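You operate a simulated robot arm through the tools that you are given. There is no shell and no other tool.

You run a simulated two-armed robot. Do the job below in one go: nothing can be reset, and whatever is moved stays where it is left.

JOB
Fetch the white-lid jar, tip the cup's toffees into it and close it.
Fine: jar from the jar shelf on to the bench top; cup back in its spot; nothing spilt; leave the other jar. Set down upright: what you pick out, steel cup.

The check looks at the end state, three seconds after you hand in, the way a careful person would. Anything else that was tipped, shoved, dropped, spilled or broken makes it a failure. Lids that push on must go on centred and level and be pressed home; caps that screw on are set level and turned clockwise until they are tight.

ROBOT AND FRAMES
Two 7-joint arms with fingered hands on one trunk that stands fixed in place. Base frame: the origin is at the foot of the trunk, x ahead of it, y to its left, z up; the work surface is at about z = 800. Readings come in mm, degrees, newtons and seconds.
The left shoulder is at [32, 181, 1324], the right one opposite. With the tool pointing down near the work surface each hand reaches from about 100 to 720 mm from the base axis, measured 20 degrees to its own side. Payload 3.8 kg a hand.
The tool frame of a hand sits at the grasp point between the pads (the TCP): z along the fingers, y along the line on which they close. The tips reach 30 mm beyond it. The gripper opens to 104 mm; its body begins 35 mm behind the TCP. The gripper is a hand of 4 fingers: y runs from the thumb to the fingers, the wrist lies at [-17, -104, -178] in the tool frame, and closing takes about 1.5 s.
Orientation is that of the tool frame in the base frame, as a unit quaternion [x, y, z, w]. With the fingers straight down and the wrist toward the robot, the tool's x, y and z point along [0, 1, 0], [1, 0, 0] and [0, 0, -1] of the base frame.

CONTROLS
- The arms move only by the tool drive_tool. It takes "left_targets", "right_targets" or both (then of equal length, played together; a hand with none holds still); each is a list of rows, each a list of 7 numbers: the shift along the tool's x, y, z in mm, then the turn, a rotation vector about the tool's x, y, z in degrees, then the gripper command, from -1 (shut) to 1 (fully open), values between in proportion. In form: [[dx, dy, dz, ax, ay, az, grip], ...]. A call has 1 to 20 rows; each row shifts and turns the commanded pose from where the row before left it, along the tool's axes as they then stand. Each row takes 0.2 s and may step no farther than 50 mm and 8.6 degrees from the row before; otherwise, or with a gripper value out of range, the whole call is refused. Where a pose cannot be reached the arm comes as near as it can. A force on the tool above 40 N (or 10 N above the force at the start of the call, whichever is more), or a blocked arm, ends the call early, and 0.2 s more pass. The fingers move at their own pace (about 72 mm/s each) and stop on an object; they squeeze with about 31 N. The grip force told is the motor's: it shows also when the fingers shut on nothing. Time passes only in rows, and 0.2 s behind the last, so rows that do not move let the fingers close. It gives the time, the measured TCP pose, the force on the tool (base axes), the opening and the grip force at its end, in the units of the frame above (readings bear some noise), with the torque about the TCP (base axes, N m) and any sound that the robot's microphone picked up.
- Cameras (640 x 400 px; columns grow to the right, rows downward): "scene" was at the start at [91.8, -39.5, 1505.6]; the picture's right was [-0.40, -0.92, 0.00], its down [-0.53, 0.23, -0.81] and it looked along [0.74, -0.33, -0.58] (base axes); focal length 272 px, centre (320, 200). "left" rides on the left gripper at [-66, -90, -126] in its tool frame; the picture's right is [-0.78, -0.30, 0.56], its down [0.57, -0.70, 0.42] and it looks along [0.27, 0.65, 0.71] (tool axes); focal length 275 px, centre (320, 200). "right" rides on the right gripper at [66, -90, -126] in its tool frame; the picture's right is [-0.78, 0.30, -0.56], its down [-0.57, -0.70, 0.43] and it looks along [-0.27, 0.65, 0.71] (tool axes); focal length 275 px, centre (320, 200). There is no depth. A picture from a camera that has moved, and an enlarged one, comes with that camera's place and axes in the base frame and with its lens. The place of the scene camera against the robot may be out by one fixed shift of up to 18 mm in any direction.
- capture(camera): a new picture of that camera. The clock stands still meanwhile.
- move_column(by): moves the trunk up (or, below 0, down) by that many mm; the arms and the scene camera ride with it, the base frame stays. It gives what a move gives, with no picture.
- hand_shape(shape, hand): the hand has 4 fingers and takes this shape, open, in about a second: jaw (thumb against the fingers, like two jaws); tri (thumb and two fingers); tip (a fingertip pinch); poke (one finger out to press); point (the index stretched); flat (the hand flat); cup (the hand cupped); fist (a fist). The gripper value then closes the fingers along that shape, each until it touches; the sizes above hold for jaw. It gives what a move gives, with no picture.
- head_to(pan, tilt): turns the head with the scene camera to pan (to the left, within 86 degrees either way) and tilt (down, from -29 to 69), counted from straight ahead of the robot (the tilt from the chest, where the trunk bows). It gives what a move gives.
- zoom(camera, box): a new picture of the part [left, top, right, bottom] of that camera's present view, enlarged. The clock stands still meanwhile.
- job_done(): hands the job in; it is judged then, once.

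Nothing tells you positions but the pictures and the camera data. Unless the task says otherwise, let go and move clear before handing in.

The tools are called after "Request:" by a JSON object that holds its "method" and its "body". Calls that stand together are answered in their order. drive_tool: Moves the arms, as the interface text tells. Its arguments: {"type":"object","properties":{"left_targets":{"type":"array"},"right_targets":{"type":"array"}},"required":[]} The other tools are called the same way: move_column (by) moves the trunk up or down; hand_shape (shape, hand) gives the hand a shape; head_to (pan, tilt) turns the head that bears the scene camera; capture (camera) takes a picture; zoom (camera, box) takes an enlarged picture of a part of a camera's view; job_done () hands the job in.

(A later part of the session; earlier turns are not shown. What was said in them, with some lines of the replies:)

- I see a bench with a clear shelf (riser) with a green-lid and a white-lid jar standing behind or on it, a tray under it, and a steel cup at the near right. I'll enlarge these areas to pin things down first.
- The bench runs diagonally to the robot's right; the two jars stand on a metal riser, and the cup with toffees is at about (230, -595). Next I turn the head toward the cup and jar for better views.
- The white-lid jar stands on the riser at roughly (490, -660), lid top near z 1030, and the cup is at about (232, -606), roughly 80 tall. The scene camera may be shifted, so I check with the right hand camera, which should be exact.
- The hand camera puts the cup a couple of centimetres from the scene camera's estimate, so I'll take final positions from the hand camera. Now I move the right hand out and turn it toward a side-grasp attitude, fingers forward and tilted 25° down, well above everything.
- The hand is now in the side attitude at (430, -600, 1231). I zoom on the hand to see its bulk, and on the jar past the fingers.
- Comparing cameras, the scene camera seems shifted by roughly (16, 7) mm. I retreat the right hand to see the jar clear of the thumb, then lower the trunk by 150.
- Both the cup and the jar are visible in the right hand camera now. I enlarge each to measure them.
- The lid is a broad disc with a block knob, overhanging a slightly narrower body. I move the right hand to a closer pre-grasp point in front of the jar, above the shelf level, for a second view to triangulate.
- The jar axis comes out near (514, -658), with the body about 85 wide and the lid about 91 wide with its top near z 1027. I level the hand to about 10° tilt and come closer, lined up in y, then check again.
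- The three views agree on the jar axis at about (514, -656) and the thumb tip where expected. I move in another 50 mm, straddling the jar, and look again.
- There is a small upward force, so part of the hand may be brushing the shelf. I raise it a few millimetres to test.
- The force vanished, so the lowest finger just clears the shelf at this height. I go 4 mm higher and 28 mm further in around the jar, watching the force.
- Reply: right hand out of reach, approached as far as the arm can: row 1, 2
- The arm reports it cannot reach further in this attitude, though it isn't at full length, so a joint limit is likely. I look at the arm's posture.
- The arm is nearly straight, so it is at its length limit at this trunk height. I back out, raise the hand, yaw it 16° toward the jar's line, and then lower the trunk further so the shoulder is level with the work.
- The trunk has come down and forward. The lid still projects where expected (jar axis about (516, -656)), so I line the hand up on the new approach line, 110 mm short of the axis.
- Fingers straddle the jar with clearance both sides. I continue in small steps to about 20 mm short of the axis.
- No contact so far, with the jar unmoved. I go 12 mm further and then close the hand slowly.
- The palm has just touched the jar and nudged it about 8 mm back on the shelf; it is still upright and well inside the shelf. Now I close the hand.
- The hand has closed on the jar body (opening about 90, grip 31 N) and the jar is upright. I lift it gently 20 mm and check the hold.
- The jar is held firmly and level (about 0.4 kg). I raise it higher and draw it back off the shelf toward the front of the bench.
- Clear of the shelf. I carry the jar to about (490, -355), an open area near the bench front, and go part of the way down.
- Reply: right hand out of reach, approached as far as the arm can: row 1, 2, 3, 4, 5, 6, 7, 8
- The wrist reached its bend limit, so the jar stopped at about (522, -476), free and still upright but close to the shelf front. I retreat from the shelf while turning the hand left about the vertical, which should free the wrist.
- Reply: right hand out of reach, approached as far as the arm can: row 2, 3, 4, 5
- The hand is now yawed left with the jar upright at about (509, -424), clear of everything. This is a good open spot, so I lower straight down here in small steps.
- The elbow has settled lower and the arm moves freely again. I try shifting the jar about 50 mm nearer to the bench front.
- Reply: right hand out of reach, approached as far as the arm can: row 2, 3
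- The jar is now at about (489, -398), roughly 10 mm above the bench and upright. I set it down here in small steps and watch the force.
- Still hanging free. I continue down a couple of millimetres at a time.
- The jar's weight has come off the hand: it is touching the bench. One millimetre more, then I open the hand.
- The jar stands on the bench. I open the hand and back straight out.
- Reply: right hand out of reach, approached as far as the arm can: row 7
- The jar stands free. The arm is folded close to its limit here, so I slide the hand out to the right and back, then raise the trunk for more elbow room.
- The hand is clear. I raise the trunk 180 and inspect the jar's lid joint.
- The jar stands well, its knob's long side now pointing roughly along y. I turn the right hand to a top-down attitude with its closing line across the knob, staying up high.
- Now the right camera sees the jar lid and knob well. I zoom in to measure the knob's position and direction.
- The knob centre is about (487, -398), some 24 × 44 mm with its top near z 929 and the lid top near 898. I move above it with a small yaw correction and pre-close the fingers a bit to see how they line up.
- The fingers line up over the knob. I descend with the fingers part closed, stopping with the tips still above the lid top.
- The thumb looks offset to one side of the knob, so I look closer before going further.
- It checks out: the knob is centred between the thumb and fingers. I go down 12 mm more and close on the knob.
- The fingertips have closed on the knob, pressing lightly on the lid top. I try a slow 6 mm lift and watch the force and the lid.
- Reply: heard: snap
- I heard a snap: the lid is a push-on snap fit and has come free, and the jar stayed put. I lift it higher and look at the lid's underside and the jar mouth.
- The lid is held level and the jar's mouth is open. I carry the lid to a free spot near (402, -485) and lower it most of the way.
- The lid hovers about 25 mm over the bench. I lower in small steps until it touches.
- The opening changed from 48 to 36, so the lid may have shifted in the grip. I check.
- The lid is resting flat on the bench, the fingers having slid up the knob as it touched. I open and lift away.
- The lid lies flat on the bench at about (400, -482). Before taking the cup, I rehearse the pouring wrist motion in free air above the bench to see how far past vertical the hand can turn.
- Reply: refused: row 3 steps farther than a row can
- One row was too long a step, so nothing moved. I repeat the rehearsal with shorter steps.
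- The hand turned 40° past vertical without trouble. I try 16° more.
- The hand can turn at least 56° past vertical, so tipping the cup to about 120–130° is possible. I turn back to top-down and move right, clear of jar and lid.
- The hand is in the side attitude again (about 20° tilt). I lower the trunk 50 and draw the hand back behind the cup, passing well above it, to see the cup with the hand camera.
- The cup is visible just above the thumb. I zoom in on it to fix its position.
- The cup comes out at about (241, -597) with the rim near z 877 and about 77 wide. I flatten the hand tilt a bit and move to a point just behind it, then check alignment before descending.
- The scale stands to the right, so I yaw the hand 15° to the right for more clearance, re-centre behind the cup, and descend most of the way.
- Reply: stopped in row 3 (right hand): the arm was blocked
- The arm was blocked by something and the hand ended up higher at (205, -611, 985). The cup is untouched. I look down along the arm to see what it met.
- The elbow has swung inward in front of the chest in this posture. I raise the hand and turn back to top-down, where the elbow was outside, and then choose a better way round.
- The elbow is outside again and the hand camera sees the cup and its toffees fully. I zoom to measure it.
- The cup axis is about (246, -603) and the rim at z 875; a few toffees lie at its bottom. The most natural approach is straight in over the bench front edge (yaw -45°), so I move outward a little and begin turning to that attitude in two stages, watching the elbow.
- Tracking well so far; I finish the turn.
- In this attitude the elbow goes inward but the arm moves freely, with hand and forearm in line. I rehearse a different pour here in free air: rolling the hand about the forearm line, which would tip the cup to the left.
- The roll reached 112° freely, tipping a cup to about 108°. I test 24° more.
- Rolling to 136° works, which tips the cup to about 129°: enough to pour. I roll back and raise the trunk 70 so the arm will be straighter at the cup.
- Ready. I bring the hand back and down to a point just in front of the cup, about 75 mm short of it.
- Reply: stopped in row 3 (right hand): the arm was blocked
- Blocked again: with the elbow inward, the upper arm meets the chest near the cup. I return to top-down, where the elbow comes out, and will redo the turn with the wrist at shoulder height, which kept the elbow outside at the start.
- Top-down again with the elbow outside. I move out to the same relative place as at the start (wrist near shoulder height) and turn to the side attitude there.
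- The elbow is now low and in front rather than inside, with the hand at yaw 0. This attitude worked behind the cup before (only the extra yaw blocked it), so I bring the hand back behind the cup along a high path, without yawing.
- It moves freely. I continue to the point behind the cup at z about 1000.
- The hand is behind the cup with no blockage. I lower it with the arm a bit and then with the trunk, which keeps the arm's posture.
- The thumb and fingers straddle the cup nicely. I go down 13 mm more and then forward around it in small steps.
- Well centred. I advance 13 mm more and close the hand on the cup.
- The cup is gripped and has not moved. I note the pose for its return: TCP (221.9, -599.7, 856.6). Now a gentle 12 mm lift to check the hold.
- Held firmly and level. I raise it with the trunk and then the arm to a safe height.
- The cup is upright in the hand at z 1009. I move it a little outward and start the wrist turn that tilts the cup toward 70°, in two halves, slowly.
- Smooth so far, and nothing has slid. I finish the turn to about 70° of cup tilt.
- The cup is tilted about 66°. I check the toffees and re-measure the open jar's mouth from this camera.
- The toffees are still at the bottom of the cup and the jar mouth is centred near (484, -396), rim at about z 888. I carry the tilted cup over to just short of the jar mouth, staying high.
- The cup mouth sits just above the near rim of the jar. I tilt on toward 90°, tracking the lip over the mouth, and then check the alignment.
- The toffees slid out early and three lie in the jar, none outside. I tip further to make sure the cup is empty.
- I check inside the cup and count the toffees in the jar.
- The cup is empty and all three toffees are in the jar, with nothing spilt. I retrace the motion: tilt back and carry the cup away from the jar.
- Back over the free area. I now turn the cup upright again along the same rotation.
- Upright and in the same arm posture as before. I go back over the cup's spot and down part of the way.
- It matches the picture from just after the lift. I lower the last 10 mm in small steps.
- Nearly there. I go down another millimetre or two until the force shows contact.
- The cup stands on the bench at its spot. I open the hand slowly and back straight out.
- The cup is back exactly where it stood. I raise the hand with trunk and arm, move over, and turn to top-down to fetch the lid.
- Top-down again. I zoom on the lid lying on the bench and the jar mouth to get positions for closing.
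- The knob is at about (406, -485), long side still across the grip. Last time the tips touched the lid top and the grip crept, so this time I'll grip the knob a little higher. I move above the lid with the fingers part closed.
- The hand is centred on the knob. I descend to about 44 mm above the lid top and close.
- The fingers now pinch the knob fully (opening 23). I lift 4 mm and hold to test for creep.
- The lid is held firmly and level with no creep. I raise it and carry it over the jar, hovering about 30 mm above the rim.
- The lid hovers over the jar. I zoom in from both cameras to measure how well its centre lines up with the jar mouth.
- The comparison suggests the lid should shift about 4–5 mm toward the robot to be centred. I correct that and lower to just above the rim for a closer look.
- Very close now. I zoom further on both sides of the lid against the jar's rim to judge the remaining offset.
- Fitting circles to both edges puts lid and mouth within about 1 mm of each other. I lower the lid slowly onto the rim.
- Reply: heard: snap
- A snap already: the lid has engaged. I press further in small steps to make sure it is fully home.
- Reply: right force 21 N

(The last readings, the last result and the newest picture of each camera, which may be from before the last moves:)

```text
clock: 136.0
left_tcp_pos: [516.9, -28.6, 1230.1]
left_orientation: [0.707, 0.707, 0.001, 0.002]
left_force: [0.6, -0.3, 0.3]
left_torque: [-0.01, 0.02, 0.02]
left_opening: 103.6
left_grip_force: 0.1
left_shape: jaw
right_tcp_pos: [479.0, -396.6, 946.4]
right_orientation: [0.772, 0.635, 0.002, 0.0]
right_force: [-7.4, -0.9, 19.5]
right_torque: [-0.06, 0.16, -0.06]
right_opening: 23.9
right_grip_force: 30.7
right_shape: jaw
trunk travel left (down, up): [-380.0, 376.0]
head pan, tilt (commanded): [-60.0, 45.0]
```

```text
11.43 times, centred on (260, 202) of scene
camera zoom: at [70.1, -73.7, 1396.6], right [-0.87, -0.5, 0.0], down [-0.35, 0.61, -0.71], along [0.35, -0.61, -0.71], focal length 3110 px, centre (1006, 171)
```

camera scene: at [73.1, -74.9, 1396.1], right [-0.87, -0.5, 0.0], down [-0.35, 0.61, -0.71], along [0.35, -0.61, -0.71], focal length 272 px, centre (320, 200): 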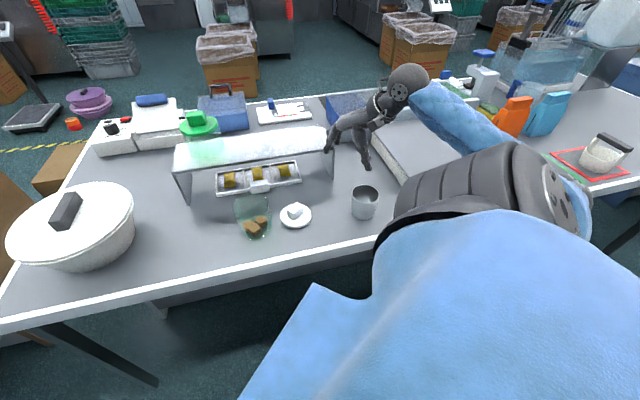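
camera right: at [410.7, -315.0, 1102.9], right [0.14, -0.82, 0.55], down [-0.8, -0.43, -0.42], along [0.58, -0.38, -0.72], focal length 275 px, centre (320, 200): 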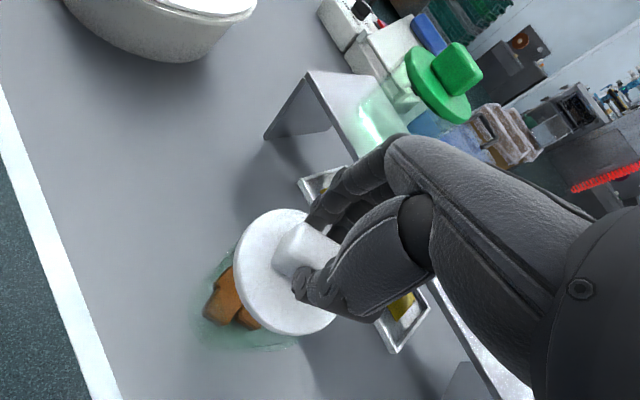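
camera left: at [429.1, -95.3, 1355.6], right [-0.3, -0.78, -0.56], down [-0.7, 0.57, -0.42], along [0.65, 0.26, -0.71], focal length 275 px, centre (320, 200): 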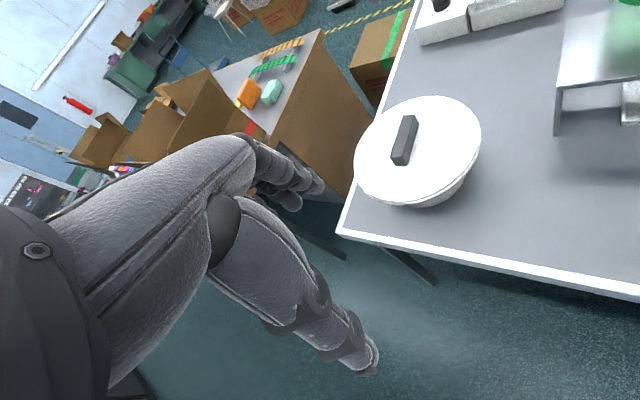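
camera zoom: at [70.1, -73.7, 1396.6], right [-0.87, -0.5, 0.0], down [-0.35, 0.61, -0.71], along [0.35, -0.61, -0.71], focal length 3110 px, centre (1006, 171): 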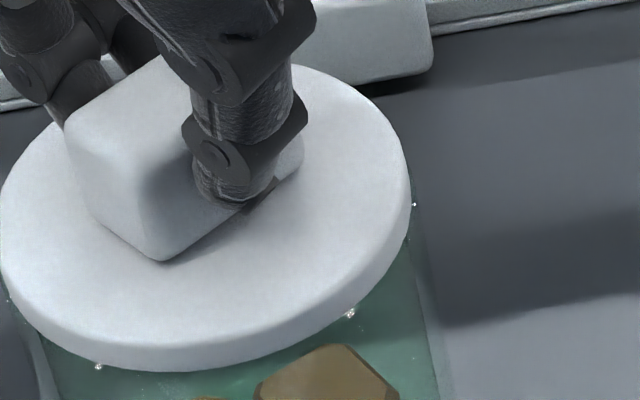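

The force rose to 20 N with almost no further travel, so the lid is seated. I release the knob, lift the hand clear, and inspect.

Request:
{"method": "drive_tool", "body": {"right_targets": [[0, 0, -2, 0, 0, 0, -0.8], [0, 0, 0, 0, 0, 0, -0.4], [0, 0, 0, 0, 0, 0, 0], [0, 0, 0, 0, 0, 0, 0.3], [0, 0, 0, 0, 0, 0, 0.3], [0, 0, -20, 0, 0, 0, 0.3], [0, 0, -40, 0, 0, 0, 0.3], [0, 0, -20, 0, 0, 0, 0.3]]}}

Request:
{"method": "capture", "body": {"camera": "scene"}}

Request:
{"method": "zoom", "body": {"camera": "scene", "box": [210, 170, 310, 245]}}

Request:
{"method": "zoom", "body": {"camera": "right", "box": [160, 170, 340, 350]}}

```text
clock: 137.8
left_tcp_pos: [518.4, -27.1, 1228.8]
left_orientation: [0.707, 0.707, 0.001, 0.0]
left_force: [-0.1, -0.7, -0.7]
left_torque: [0.0, -0.02, 0.0]
left_opening: 103.6
left_grip_force: 0.0
left_shape: jaw
right_tcp_pos: [481.5, -397.5, 1025.8]
right_orientation: [0.773, 0.635, 0.0, -0.003]
right_force: [-0.3, -0.5, 0.0]
right_torque: [0.0, 0.0, 0.01]
right_opening: 67.3
right_grip_force: 0.0
right_shape: jaw
trunk travel left (down, up): [-380.0, 376.0]
head pan, tilt (commanded): [-60.0, 45.0]
```

```text
taken
camera scene: at [72.8, -74.8, 1396.2], right [-0.87, -0.5, 0.0], down [-0.35, 0.61, -0.71], along [0.35, -0.61, -0.71], focal length 272 px, centre (320, 200)
```

scene: 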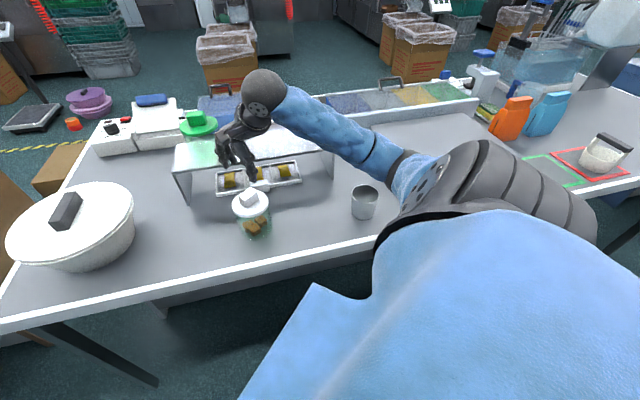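

```text
5.33 times, centred on (260, 208) of scene
camera zoom: at [72.8, -74.8, 1396.2], right [-0.87, -0.5, 0.0], down [-0.35, 0.61, -0.71], along [0.35, -0.61, -0.71], focal length 1451 px, centre (640, 160)
```

zoom: 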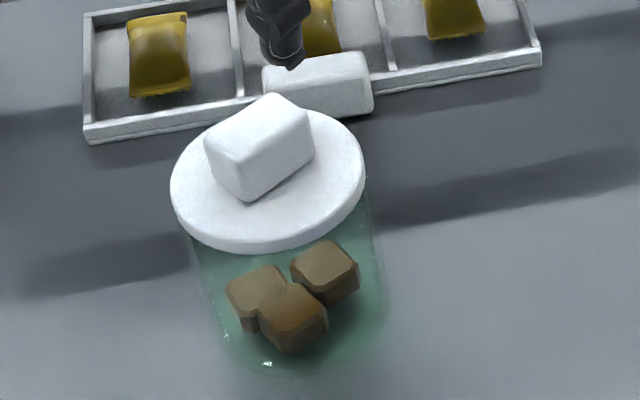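

```text
2.22 times, centred on (250, 260) of right
camera zoom: at [407.1, -316.3, 1152.6], right [0.14, -0.82, 0.55], down [-0.8, -0.43, -0.42], along [0.58, -0.38, -0.72], focal length 612 px, centre (476, 67)
```

zoom: 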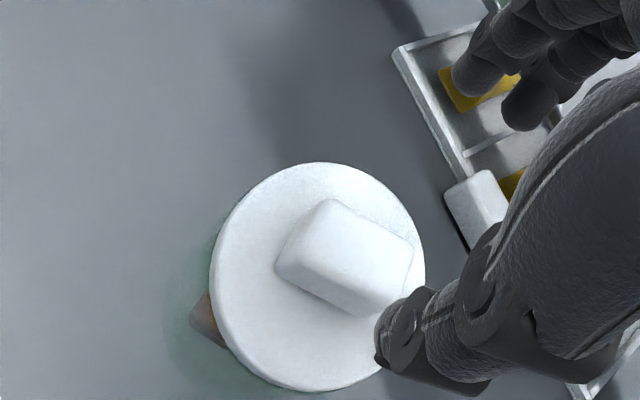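

The lid looks centred and level, with its top back near z 900. To verify from a flatter angle, I raise the right hand well clear and then lower the trunk camera for a side view of the lid joint.

Request:
{"method": "drive_tool", "body": {"right_targets": [[0, 0, -40, 0, 0, 0, 0.5], [0, 0, -40, 0, 0, 0, 1], [0, 0, -40, 0, 0, 0, 1], [-40, 0, -20, 0, 0, 0, 1], [-40, -10, -10, 0, 0, 0, 1], [-40, -20, 0, 0, 0, 0, 1]]}}

Request:
{"method": "move_column", "body": {"by": -90}}

Request:
{"method": "capture", "body": {"camera": "scene"}}

Request:
{"method": "zoom", "body": {"camera": "scene", "box": [200, 130, 300, 230]}}

```text
clock: 139.2
left_tcp_pos: [518.3, -28.6, 1230.3]
left_orientation: [0.707, 0.707, 0.001, 0.0]
left_force: [0.9, 0.3, -0.3]
left_torque: [-0.01, -0.03, 0.04]
left_opening: 103.6
left_grip_force: 0.0
left_shape: jaw
right_tcp_pos: [428.9, -510.7, 1173.5]
right_orientation: [0.772, 0.636, 0.0, -0.001]
right_force: [-0.6, 1.0, 1.0]
right_torque: [0.01, -0.03, 0.03]
right_opening: 103.7
right_grip_force: 0.1
right_shape: jaw
trunk travel left (down, up): [-380.0, 376.0]
head pan, tilt (commanded): [-60.0, 45.0]
```

```text
clock: 140.5
left_tcp_pos: [518.2, -28.1, 1140.2]
left_orientation: [0.708, 0.706, 0.001, 0.001]
left_force: [-0.1, 0.1, 0.5]
left_torque: [-0.02, -0.03, 0.06]
left_opening: 104.0
left_grip_force: 0.0
left_shape: jaw
right_tcp_pos: [428.1, -508.4, 1086.4]
right_orientation: [0.772, 0.635, 0.001, -0.003]
right_force: [-0.1, -0.4, 0.2]
right_torque: [0.01, -0.01, 0.02]
right_opening: 103.4
right_grip_force: 0.1
right_shape: jaw
trunk travel left (down, up): [-290.0, 466.0]
head pan, tilt (commanded): [-60.0, 45.0]
```

```text
taken
camera scene: at [102.9, -74.8, 1305.1], right [-0.87, -0.5, 0.0], down [-0.35, 0.61, -0.71], along [0.35, -0.61, -0.71], focal length 272 px, centre (320, 200)
```

scene: 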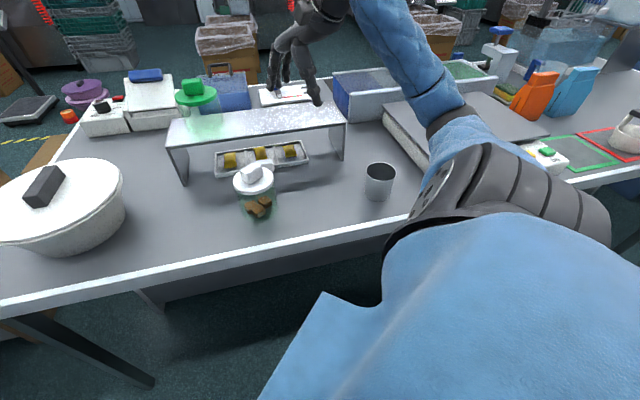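

```text
4.00 times, centred on (250, 180) of scene
camera zoom: at [102.9, -74.8, 1305.1], right [-0.87, -0.5, 0.0], down [-0.35, 0.61, -0.71], along [0.35, -0.61, -0.71], focal length 1088 px, centre (600, 280)
```

zoom: 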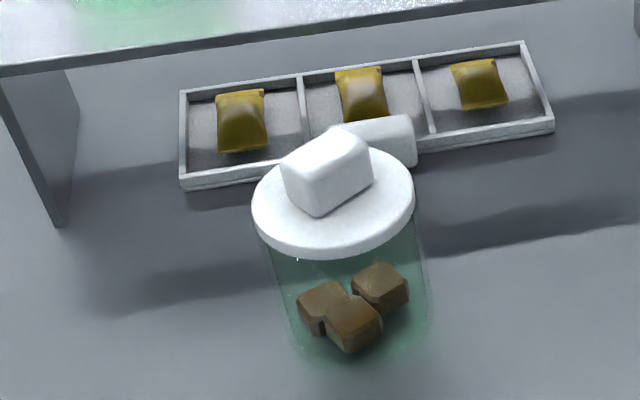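

Looks level and centred. One more check from lower down.

Request:
{"method": "move_column", "body": {"by": -120}}

Request:
{"method": "zoom", "body": {"camera": "scene", "box": [200, 90, 320, 200]}}

Request:
{"method": "capture", "body": {"camera": "scene"}}

```text
clock: 142.0
left_tcp_pos: [517.4, -29.5, 1022.3]
left_orientation: [0.707, 0.707, 0.0, 0.001]
left_force: [-0.2, 0.1, 0.7]
left_torque: [-0.01, -0.04, 0.02]
left_opening: 103.5
left_grip_force: 0.1
left_shape: jaw
right_tcp_pos: [428.2, -510.2, 965.6]
right_orientation: [0.772, 0.635, 0.0, -0.002]
right_force: [-0.7, 1.0, 0.1]
right_torque: [-0.02, -0.01, -0.03]
right_opening: 103.7
right_grip_force: 0.0
right_shape: jaw
trunk travel left (down, up): [-170.0, 586.0]
head pan, tilt (commanded): [-60.0, 45.0]
```

```text
3.64 times, centred on (260, 145) of scene
camera zoom: at [160.6, -74.8, 1181.4], right [-0.87, -0.5, 0.0], down [-0.35, 0.61, -0.71], along [0.35, -0.61, -0.71], focal length 989 px, centre (538, 400)
```

zoom: 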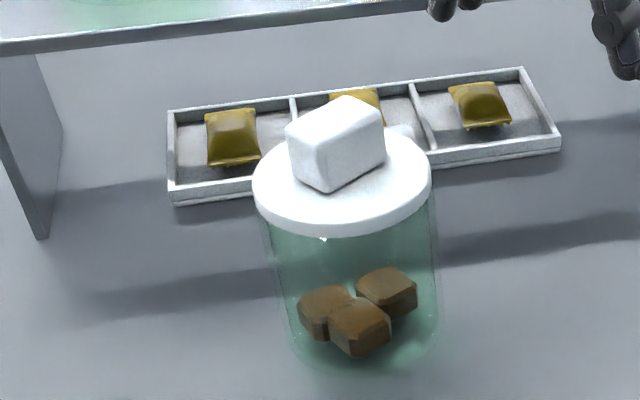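

```text
taken
camera scene: at [160.6, -74.8, 1181.4], right [-0.87, -0.5, 0.0], down [-0.35, 0.61, -0.71], along [0.35, -0.61, -0.71], focal length 272 px, centre (320, 200)
```

scene: 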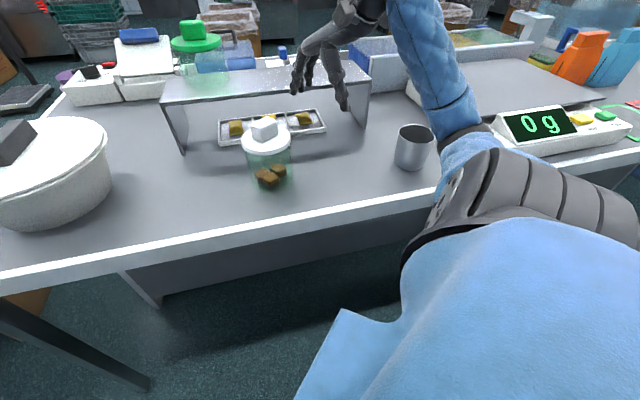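

The toffees are in the jar and the lid sits flush. I zoom closer to measure whether the lid is truly level.

Request:
{"method": "zoom", "body": {"camera": "scene", "box": [235, 105, 300, 195]}}

Request:
{"method": "zoom", "body": {"camera": "scene", "box": [155, 10, 255, 90]}}

```text
4.44 times, centred on (268, 150) of scene
camera zoom: at [160.6, -74.8, 1181.4], right [-0.87, -0.5, 0.0], down [-0.35, 0.61, -0.71], along [0.35, -0.61, -0.71], focal length 1209 px, centre (553, 422)
```

zoom: 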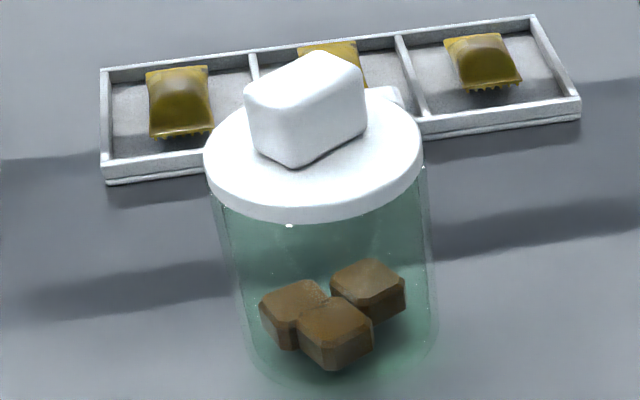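

```text
5.00 times, centred on (205, 50) of scene
camera zoom: at [160.6, -74.8, 1181.4], right [-0.87, -0.5, 0.0], down [-0.35, 0.61, -0.71], along [0.35, -0.61, -0.71], focal length 1360 px, centre (895, 950)
```

zoom: 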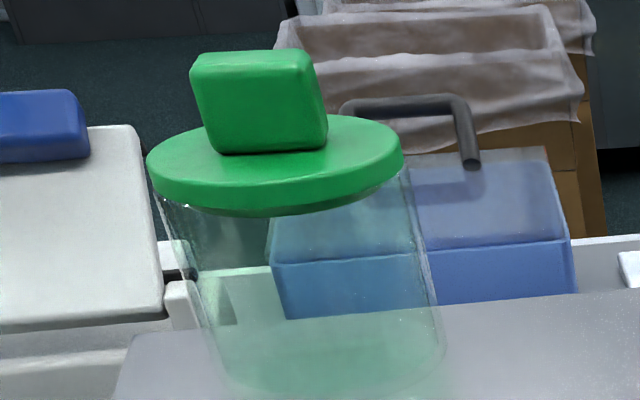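

The white lid matches the closed green jar in fit and slope, so it is centred, level and home. I move the right hand up and clear and take a last overall look.

Request:
{"method": "drive_tool", "body": {"right_targets": [[0, 0, -40, 0, 0, 0, 1], [0, 0, -40, 0, 0, 0, 1], [0, 0, -40, 0, 0, 0, 1], [0, 0, -40, 0, 0, 0, 1], [0, 0, 0, 0, 0, 0, 1]]}}

Request:
{"method": "move_column", "body": {"by": 150}}

Request:
{"method": "capture", "body": {"camera": "scene"}}

Request:
{"method": "capture", "body": {"camera": "right"}}

```text
clock: 143.2
left_tcp_pos: [519.0, -28.3, 1019.8]
left_orientation: [0.707, 0.707, 0.0, 0.001]
left_force: [-0.1, -0.1, -0.5]
left_torque: [0.02, 0.01, 0.0]
left_opening: 103.7
left_grip_force: 0.0
left_shape: jaw
right_tcp_pos: [429.5, -509.2, 1127.5]
right_orientation: [0.772, 0.636, -0.001, -0.003]
right_force: [-0.2, 0.3, 0.1]
right_torque: [0.0, -0.01, 0.01]
right_opening: 103.6
right_grip_force: 0.0
right_shape: jaw
trunk travel left (down, up): [-170.0, 586.0]
head pan, tilt (commanded): [-60.0, 45.0]
```

```text
clock: 144.9
left_tcp_pos: [519.5, -29.4, 1168.4]
left_orientation: [0.708, 0.707, -0.001, 0.0]
left_force: [-0.1, -0.3, 0.6]
left_torque: [-0.02, 0.02, 0.0]
left_opening: 103.9
left_grip_force: 0.1
left_shape: jaw
right_tcp_pos: [429.8, -510.1, 1275.0]
right_orientation: [0.772, 0.635, 0.0, -0.003]
right_force: [-0.1, 0.3, -1.1]
right_torque: [0.04, 0.01, 0.02]
right_opening: 103.6
right_grip_force: 0.0
right_shape: jaw
trunk travel left (down, up): [-320.0, 436.0]
head pan, tilt (commanded): [-60.0, 45.0]
```

```text
taken
camera scene: at [92.5, -74.9, 1335.3], right [-0.87, -0.5, 0.0], down [-0.35, 0.61, -0.71], along [0.35, -0.61, -0.71], focal length 272 px, centre (320, 200)
```

scene: 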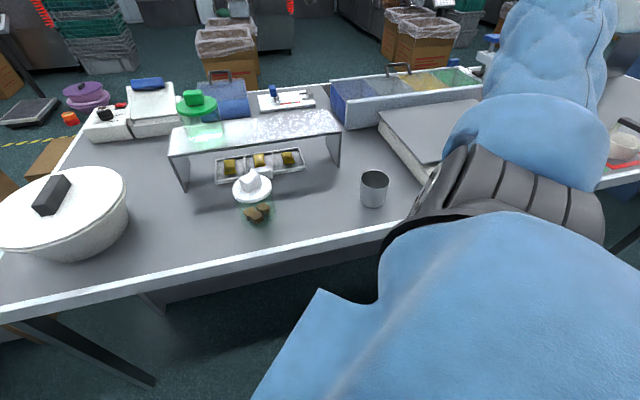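

```text
taken
camera right: at [355.5, -428.6, 1402.1], right [0.14, -0.82, 0.55], down [-0.8, -0.43, -0.42], along [0.58, -0.38, -0.72], focal length 275 px, centre (320, 200)
```

right: 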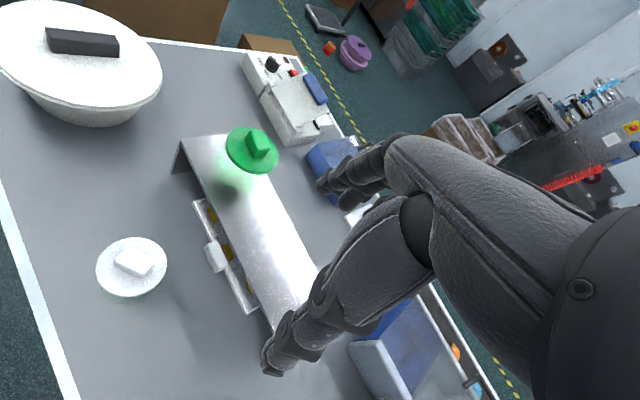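

The closed white-lid jar stands upright on the bench with the three toffees inside. The empty steel cup is back in its spot, and the green-lid jar and everything else are untouched. Both hands are empty and clear, so I hand the job in.

Request:
{"method": "job_done", "body": {}}

```text
The job is handed in.
```

The white-lid jar now stands upright on the bench top with the three toffees from the cup inside. I handed the job in; the check's result has not come back.

- **Lid:** it is a push-on lid. It snapped back on, and I then pressed down to about 20 N with almost no further travel. In the pictures it sits level and matches the green jar's closed lid, within about a millimetre of centre.
- **Cup:** the steel cup is empty, upright and back in its original spot, judged by matching before and after pictures.
- **Spills and other items:** nothing was spilt. I left the green-lid jar alone, and the last pictures show nothing else disturbed.
- **Arm blocked twice:** the right arm stopped while I lined up for the cup, most likely the upper arm meeting the robot's own chest. The cup was untouched, and I found another approach.

Both hands are empty and clear of the bench.
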